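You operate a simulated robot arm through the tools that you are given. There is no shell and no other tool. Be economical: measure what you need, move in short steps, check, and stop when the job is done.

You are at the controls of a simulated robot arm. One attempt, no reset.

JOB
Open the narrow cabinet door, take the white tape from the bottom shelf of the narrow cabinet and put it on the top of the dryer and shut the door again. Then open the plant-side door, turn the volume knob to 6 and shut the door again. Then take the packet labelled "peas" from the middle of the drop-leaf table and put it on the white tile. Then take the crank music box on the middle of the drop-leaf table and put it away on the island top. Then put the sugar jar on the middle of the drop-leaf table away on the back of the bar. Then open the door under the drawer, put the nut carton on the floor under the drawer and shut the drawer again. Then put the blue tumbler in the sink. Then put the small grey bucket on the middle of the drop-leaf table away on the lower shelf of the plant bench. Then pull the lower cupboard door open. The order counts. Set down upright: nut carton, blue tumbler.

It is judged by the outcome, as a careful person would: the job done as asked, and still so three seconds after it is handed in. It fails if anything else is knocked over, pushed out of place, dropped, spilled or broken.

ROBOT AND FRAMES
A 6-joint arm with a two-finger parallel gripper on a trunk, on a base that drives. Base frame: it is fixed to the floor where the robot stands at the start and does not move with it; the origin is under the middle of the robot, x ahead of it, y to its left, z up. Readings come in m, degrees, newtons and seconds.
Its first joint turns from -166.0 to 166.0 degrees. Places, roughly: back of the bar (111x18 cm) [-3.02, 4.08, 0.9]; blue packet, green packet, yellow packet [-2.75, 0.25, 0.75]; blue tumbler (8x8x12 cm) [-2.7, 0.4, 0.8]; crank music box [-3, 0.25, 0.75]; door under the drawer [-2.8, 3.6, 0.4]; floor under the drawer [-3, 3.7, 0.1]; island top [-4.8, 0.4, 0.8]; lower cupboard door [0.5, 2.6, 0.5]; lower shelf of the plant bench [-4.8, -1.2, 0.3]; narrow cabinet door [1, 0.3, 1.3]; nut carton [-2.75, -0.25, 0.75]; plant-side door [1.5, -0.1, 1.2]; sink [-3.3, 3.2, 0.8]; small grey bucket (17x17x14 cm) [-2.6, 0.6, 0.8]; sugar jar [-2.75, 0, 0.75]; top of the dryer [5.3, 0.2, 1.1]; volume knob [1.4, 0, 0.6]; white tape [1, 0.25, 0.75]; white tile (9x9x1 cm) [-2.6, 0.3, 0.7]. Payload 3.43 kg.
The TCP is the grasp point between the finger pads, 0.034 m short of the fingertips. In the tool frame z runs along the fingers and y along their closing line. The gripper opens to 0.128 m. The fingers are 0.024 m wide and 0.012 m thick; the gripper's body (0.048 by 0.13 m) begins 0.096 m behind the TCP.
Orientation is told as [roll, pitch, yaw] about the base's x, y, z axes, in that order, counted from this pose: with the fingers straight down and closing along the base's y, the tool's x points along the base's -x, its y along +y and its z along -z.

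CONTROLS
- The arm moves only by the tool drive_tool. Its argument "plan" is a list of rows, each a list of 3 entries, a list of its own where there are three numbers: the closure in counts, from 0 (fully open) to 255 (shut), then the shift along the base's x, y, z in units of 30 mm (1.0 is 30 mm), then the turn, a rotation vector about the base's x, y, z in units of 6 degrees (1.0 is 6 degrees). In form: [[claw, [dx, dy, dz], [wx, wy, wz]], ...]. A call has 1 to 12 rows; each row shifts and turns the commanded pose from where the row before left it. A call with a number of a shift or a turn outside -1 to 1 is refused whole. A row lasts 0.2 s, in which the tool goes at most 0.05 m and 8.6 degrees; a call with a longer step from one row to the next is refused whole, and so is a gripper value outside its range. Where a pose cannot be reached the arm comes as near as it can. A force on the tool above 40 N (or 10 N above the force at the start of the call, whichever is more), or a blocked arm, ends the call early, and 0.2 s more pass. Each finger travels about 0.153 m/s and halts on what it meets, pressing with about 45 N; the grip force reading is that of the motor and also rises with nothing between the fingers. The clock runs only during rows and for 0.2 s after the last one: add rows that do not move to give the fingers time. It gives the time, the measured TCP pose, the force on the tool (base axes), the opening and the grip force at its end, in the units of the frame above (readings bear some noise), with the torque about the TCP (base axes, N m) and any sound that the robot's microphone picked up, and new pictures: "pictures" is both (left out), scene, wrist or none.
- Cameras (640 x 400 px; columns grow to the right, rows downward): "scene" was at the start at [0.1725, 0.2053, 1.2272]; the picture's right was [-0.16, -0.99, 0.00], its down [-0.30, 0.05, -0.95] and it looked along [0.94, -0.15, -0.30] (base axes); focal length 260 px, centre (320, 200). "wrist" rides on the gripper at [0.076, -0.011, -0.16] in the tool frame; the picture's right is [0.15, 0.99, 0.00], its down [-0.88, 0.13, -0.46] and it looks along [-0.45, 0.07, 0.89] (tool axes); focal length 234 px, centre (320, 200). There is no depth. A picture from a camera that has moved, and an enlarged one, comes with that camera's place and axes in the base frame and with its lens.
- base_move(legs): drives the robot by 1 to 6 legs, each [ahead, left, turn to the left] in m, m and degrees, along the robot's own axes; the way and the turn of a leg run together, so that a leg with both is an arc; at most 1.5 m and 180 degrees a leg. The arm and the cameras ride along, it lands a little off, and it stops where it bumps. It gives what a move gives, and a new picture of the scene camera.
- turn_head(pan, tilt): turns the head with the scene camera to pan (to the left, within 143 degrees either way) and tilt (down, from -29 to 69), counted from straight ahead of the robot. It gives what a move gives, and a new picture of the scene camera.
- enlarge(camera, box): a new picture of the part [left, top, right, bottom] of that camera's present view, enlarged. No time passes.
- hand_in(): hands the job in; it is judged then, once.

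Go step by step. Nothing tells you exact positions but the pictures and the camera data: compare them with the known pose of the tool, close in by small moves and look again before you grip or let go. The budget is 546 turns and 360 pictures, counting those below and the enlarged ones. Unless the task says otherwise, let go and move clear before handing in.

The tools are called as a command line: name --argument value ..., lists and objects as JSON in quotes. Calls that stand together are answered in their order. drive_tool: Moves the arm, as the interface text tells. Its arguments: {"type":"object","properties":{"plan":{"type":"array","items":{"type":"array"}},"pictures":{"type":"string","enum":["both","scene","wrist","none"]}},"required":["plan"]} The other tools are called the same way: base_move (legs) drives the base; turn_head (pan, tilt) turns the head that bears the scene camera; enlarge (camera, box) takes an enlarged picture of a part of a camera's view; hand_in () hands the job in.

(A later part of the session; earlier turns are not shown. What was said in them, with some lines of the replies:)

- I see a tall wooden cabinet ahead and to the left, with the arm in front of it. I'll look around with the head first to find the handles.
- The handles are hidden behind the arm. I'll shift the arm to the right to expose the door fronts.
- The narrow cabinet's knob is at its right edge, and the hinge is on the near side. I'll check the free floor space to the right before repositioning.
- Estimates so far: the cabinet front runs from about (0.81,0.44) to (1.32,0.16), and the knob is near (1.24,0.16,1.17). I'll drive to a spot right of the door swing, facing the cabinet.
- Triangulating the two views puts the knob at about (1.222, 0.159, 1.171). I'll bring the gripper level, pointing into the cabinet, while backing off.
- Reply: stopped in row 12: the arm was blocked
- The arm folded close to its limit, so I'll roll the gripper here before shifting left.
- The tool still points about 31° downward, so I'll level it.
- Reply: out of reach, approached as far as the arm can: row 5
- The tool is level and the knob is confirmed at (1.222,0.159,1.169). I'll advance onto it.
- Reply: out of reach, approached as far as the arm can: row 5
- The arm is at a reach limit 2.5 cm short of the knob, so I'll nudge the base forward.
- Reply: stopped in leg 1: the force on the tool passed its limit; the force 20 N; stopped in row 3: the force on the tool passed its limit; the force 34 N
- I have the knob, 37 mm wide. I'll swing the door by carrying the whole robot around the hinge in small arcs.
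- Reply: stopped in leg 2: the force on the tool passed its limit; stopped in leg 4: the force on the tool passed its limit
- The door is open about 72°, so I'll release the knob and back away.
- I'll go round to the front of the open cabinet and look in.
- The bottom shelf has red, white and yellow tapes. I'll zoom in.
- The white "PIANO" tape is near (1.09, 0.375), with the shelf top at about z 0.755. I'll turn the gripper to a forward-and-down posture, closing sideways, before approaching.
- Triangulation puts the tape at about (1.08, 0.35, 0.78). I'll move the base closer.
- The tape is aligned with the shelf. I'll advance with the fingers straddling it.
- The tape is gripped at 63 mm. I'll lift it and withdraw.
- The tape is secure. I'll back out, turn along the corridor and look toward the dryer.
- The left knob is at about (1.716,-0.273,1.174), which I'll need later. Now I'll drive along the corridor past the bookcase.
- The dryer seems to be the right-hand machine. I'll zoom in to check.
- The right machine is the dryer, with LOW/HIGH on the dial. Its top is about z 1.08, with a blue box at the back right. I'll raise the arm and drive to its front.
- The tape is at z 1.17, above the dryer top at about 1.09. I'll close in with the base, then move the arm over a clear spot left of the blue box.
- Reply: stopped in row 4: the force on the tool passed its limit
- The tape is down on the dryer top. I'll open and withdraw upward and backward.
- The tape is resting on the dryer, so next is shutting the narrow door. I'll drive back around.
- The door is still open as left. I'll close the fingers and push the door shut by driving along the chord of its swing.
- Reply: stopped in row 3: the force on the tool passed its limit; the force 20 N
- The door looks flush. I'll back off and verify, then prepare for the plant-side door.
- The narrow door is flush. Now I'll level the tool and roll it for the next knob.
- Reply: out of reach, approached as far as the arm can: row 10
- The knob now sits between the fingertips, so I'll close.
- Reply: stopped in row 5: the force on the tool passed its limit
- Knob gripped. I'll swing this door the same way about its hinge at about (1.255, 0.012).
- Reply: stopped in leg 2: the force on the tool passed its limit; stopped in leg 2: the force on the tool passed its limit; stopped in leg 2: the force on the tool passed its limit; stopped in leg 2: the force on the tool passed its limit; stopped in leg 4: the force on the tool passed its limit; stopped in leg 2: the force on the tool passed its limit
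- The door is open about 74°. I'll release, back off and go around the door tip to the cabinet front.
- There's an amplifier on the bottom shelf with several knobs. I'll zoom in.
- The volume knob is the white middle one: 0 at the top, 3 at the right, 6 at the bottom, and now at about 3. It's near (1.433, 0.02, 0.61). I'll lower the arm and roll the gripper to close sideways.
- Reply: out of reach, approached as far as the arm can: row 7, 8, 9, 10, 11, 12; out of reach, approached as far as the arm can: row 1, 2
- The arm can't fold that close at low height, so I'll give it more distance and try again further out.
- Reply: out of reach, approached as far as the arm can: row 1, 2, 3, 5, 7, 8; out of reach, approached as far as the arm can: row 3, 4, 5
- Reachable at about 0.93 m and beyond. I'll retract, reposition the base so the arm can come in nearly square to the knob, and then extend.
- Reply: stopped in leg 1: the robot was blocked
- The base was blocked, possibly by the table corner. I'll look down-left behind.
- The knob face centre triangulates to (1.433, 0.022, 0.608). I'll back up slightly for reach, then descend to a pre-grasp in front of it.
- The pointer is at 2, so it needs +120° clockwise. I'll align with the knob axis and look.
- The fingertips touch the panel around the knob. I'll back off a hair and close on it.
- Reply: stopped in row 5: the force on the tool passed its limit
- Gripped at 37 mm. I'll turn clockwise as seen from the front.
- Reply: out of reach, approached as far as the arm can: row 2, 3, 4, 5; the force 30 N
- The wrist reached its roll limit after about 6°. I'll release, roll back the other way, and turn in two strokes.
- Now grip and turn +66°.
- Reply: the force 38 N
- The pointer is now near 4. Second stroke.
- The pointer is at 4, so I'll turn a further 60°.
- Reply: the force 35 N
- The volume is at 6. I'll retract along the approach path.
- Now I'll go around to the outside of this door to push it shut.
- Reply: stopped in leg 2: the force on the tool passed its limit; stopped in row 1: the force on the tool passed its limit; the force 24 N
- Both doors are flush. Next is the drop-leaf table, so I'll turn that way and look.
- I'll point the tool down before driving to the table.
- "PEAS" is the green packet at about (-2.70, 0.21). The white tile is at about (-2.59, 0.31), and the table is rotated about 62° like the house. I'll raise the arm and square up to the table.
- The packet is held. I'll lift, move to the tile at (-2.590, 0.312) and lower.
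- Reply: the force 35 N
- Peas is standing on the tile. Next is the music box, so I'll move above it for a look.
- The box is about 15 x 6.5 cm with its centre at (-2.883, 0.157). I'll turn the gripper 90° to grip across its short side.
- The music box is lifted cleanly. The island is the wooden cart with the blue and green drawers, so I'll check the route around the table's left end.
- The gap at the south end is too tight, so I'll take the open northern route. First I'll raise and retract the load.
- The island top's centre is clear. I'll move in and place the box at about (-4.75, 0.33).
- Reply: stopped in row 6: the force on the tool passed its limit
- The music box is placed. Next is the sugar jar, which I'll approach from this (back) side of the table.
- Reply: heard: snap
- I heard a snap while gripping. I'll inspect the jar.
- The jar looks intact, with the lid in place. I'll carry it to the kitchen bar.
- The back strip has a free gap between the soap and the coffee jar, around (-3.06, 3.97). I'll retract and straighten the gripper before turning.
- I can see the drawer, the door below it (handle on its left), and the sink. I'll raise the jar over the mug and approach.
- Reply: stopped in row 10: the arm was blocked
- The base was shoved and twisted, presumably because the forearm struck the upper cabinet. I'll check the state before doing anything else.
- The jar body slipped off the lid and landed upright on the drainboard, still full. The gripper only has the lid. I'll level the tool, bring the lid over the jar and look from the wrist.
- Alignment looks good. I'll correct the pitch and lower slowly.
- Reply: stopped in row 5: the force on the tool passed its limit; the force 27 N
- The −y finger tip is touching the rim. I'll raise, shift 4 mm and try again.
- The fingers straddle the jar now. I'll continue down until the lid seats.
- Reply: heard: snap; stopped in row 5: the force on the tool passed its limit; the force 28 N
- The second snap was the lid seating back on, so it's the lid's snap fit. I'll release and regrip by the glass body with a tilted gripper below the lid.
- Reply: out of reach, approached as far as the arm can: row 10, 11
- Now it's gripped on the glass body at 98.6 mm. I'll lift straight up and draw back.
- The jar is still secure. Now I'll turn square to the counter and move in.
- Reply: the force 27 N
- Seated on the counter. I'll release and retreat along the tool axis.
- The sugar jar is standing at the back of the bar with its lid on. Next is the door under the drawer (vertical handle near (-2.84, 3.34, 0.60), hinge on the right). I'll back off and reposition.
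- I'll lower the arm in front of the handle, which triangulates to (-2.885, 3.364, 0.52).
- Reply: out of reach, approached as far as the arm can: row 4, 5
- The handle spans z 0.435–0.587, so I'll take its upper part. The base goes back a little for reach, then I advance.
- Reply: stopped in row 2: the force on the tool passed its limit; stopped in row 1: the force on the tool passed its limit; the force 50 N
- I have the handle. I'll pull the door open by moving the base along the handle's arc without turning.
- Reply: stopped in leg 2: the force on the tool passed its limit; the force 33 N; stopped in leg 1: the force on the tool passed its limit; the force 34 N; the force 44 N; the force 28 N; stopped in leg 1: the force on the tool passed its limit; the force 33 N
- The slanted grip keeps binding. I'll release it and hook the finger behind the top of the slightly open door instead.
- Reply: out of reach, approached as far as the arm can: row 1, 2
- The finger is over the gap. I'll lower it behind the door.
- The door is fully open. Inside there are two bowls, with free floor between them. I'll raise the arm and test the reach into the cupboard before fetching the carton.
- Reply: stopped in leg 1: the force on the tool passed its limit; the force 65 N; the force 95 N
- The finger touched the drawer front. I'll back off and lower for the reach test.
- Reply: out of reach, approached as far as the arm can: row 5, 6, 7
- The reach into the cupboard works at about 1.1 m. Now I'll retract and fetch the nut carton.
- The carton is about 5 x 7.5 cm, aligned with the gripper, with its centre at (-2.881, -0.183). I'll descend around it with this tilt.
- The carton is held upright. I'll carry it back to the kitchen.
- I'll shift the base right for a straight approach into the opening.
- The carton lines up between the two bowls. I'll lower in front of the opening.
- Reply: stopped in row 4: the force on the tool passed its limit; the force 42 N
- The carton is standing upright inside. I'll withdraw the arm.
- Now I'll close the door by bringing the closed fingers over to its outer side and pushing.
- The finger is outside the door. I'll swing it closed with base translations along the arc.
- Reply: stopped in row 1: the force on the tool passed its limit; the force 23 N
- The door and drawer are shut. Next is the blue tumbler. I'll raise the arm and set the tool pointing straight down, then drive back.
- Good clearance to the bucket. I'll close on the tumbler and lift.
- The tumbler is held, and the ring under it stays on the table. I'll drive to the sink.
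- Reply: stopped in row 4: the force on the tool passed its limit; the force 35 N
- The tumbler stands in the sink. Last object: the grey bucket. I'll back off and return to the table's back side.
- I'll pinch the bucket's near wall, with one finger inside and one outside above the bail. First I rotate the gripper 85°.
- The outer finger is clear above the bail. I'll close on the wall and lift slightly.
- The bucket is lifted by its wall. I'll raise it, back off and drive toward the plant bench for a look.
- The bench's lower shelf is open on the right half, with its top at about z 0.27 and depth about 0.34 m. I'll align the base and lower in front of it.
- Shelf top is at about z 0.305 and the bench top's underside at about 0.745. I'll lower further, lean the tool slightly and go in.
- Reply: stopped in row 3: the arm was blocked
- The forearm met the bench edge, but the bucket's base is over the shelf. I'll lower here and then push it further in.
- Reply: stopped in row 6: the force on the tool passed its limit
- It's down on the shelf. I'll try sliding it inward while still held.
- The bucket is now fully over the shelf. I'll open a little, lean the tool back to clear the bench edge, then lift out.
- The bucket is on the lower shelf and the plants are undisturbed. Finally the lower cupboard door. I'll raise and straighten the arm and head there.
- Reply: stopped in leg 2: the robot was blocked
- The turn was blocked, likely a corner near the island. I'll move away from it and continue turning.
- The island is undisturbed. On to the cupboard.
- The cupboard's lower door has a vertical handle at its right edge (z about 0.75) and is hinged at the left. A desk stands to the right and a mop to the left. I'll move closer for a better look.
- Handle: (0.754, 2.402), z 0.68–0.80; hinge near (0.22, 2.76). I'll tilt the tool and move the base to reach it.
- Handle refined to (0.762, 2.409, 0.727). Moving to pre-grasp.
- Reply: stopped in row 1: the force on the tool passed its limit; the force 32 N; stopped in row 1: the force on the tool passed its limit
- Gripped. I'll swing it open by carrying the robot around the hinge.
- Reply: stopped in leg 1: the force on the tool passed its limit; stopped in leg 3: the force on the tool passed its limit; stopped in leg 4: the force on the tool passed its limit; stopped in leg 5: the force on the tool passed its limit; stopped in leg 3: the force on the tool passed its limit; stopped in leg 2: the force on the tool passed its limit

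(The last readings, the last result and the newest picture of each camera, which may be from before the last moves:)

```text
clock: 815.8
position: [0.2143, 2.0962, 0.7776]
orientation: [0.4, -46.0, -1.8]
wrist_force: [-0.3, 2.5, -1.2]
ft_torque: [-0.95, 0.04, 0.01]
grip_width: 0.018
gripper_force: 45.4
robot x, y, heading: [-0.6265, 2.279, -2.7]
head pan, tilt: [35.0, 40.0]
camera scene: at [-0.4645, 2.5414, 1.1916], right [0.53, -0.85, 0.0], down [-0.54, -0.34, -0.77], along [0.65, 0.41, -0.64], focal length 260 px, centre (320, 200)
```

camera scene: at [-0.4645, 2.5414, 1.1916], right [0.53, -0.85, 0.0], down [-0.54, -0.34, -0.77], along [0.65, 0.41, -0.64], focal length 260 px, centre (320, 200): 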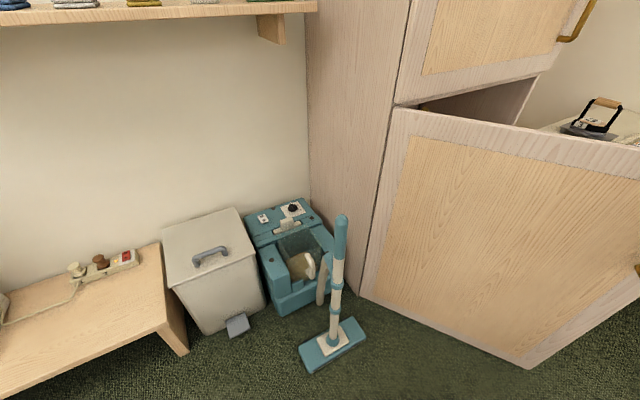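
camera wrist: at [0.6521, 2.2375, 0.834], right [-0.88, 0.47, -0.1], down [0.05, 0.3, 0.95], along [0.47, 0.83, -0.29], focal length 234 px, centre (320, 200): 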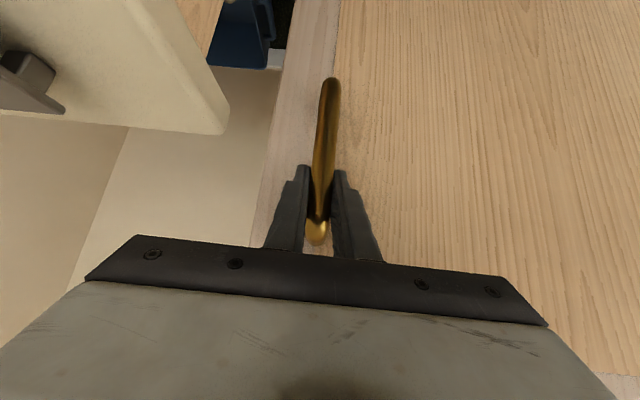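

base_move --legs '[[-0.036, 0.053, -4], [-0.036, 0.053, -4], [-0.036, 0.053, -4]]'

base_move --legs '[[-0.036, 0.053, -4], [-0.036, 0.053, -4]]'

```text
clock: 817.0
position: [0.1664, 2.0968, 0.7783]
orientation: [0.4, -46.0, -5.5]
wrist_force: [0.4, 4.1, 0.4]
ft_torque: [-0.82, 0.26, 0.05]
grip_width: 0.0178
gripper_force: 45.0
robot x, y, heading: [-0.6549, 2.3341, -6.8]
head pan, tilt: [35.0, 40.0]
stopped in leg 2: the force on the tool passed its limit (the readings are from after the stop); the commanded pose is now the measured one
camera scene: at [-0.4793, 2.5867, 1.1915], right [0.47, -0.88, 0.0], down [-0.57, -0.31, -0.77], along [0.67, 0.36, -0.64], focal length 260 px, centre (320, 200)
```

scene: 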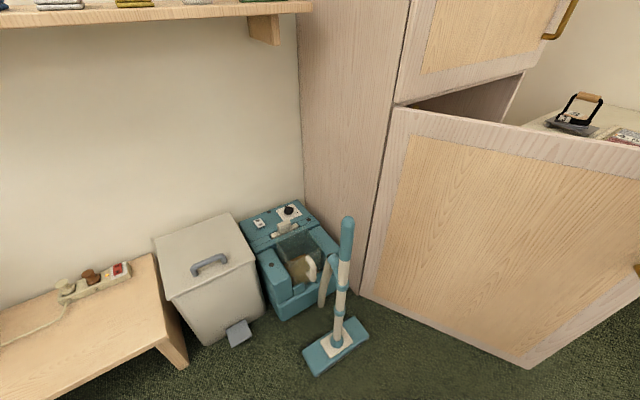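

```text
clock: 818.3
position: [0.1192, 2.1007, 0.7776]
orientation: [0.4, -46.0, -9.3]
wrist_force: [-0.2, 3.3, 0.0]
ft_torque: [-0.82, 0.28, 0.04]
grip_width: 0.0176
gripper_force: 44.7
robot x, y, heading: [-0.6888, 2.4, -10.9]
head pan, tilt: [35.0, 40.0]
stopped in leg 2: the force on the tool passed its limit (the readings are from after the stop); the commanded pose is now the measured one
camera scene: at [-0.4896, 2.6342, 1.1915], right [0.41, -0.91, 0.0], down [-0.59, -0.26, -0.77], along [0.7, 0.31, -0.64], focal length 260 px, centre (320, 200)
```

scene: 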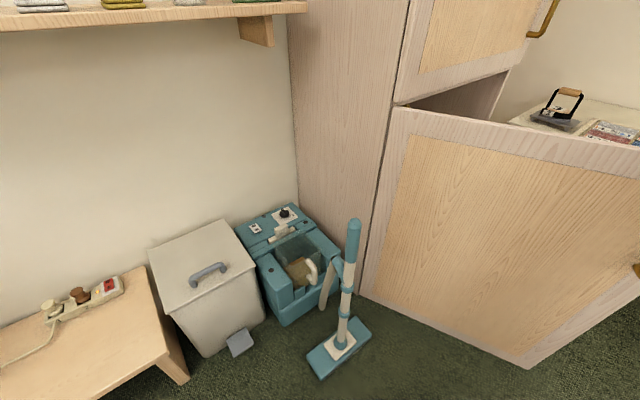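

The door is open about 66°. I'll release and back clear.

drive_tool --plan '[[150, [0, 0, 0], [0, 0, 0]], [120, [0, 0, 0], [0, 0, 0]], [120, [0, 0, 0], [0, 0, 0]], [120, [-0.6, 0.1, 0.6], [0, 0, 0]], [120, [-0.6, 0.1, 0.6], [0, 0, 0]], [120, [-0.6, 0.1, 0.6], [0, 0, 0]]]' --pictures "none"

base_move --legs '[[-0.35, -0.1, 0]]'

turn_head --pan 10 --tilt 20

```text
clock: 819.7
position: [0.0685, 2.1088, 0.8332]
orientation: [0.3, -45.9, -9.5]
wrist_force: [0.5, 0.7, -0.5]
ft_torque: [-0.03, 0.0, 0.0]
grip_width: 0.0677
gripper_force: 0.0
robot x, y, heading: [-0.6886, 2.4006, -11.1]
head pan, tilt: [35.0, 40.0]
```

```text
clock: 821.9
position: [-0.2821, 2.0684, 0.8331]
orientation: [0.5, -46.0, -10.0]
wrist_force: [-1.4, -0.3, 0.1]
ft_torque: [0.0, 0.0, 0.02]
grip_width: 0.0677
gripper_force: 0.1
robot x, y, heading: [-1.039, 2.3608, -11.4]
head pan, tilt: [35.0, 40.0]
camera scene: at [-0.837, 2.5974, 1.1916], right [0.4, -0.92, 0.0], down [-0.59, -0.26, -0.77], along [0.7, 0.31, -0.64], focal length 260 px, centre (320, 200)
```

scene: 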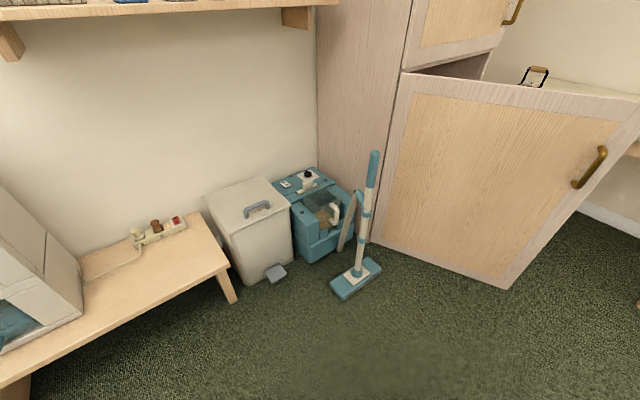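

```text
clock: 822.8
position: [-0.2827, 2.0682, 0.8335]
orientation: [0.5, -46.0, -10.0]
wrist_force: [-0.4, 0.5, 0.0]
ft_torque: [-0.01, 0.01, -0.02]
grip_width: 0.0677
gripper_force: 0.1
robot x, y, heading: [-1.0364, 2.365, -10.9]
head pan, tilt: [10.0, 20.0]
camera scene: at [-0.8217, 2.5612, 1.2229], right [-0.02, -1.0, 0.0], down [-0.34, 0.01, -0.94], along [0.94, -0.02, -0.34], focal length 260 px, centre (320, 200)
```

scene: 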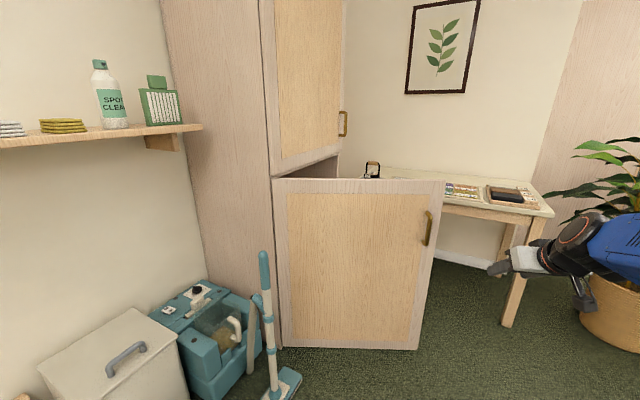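

Every step is done: the lower cupboard door stands open, and the other doors were closed when last seen. Handing in.

hand_in

```text
The job is handed in.
```

I finished every step in the order you gave and handed the job in, but the sugar jar was dropped on the way.

**Sugar jar:** I first gripped it by the lid. The forearm then hit the kitchen's upper cabinet, and the jar body slipped off the lid. It fell onto the drainboard, landed upright and still full, and looked undamaged. I snapped the lid back on, and it now stands on the back of the bar.

**Door under the drawer:** You asked to shut the drawer, but the drawer was never opened. I shut the door beneath it, with the nut carton upright inside.

**Lower cupboard door:** It is open about 66°.

**Knocks:** The base was also blocked twice, beside the coffee table and near the island, and the forearm pressed on the plant bench's edge. I saw nothing moved or knocked over.
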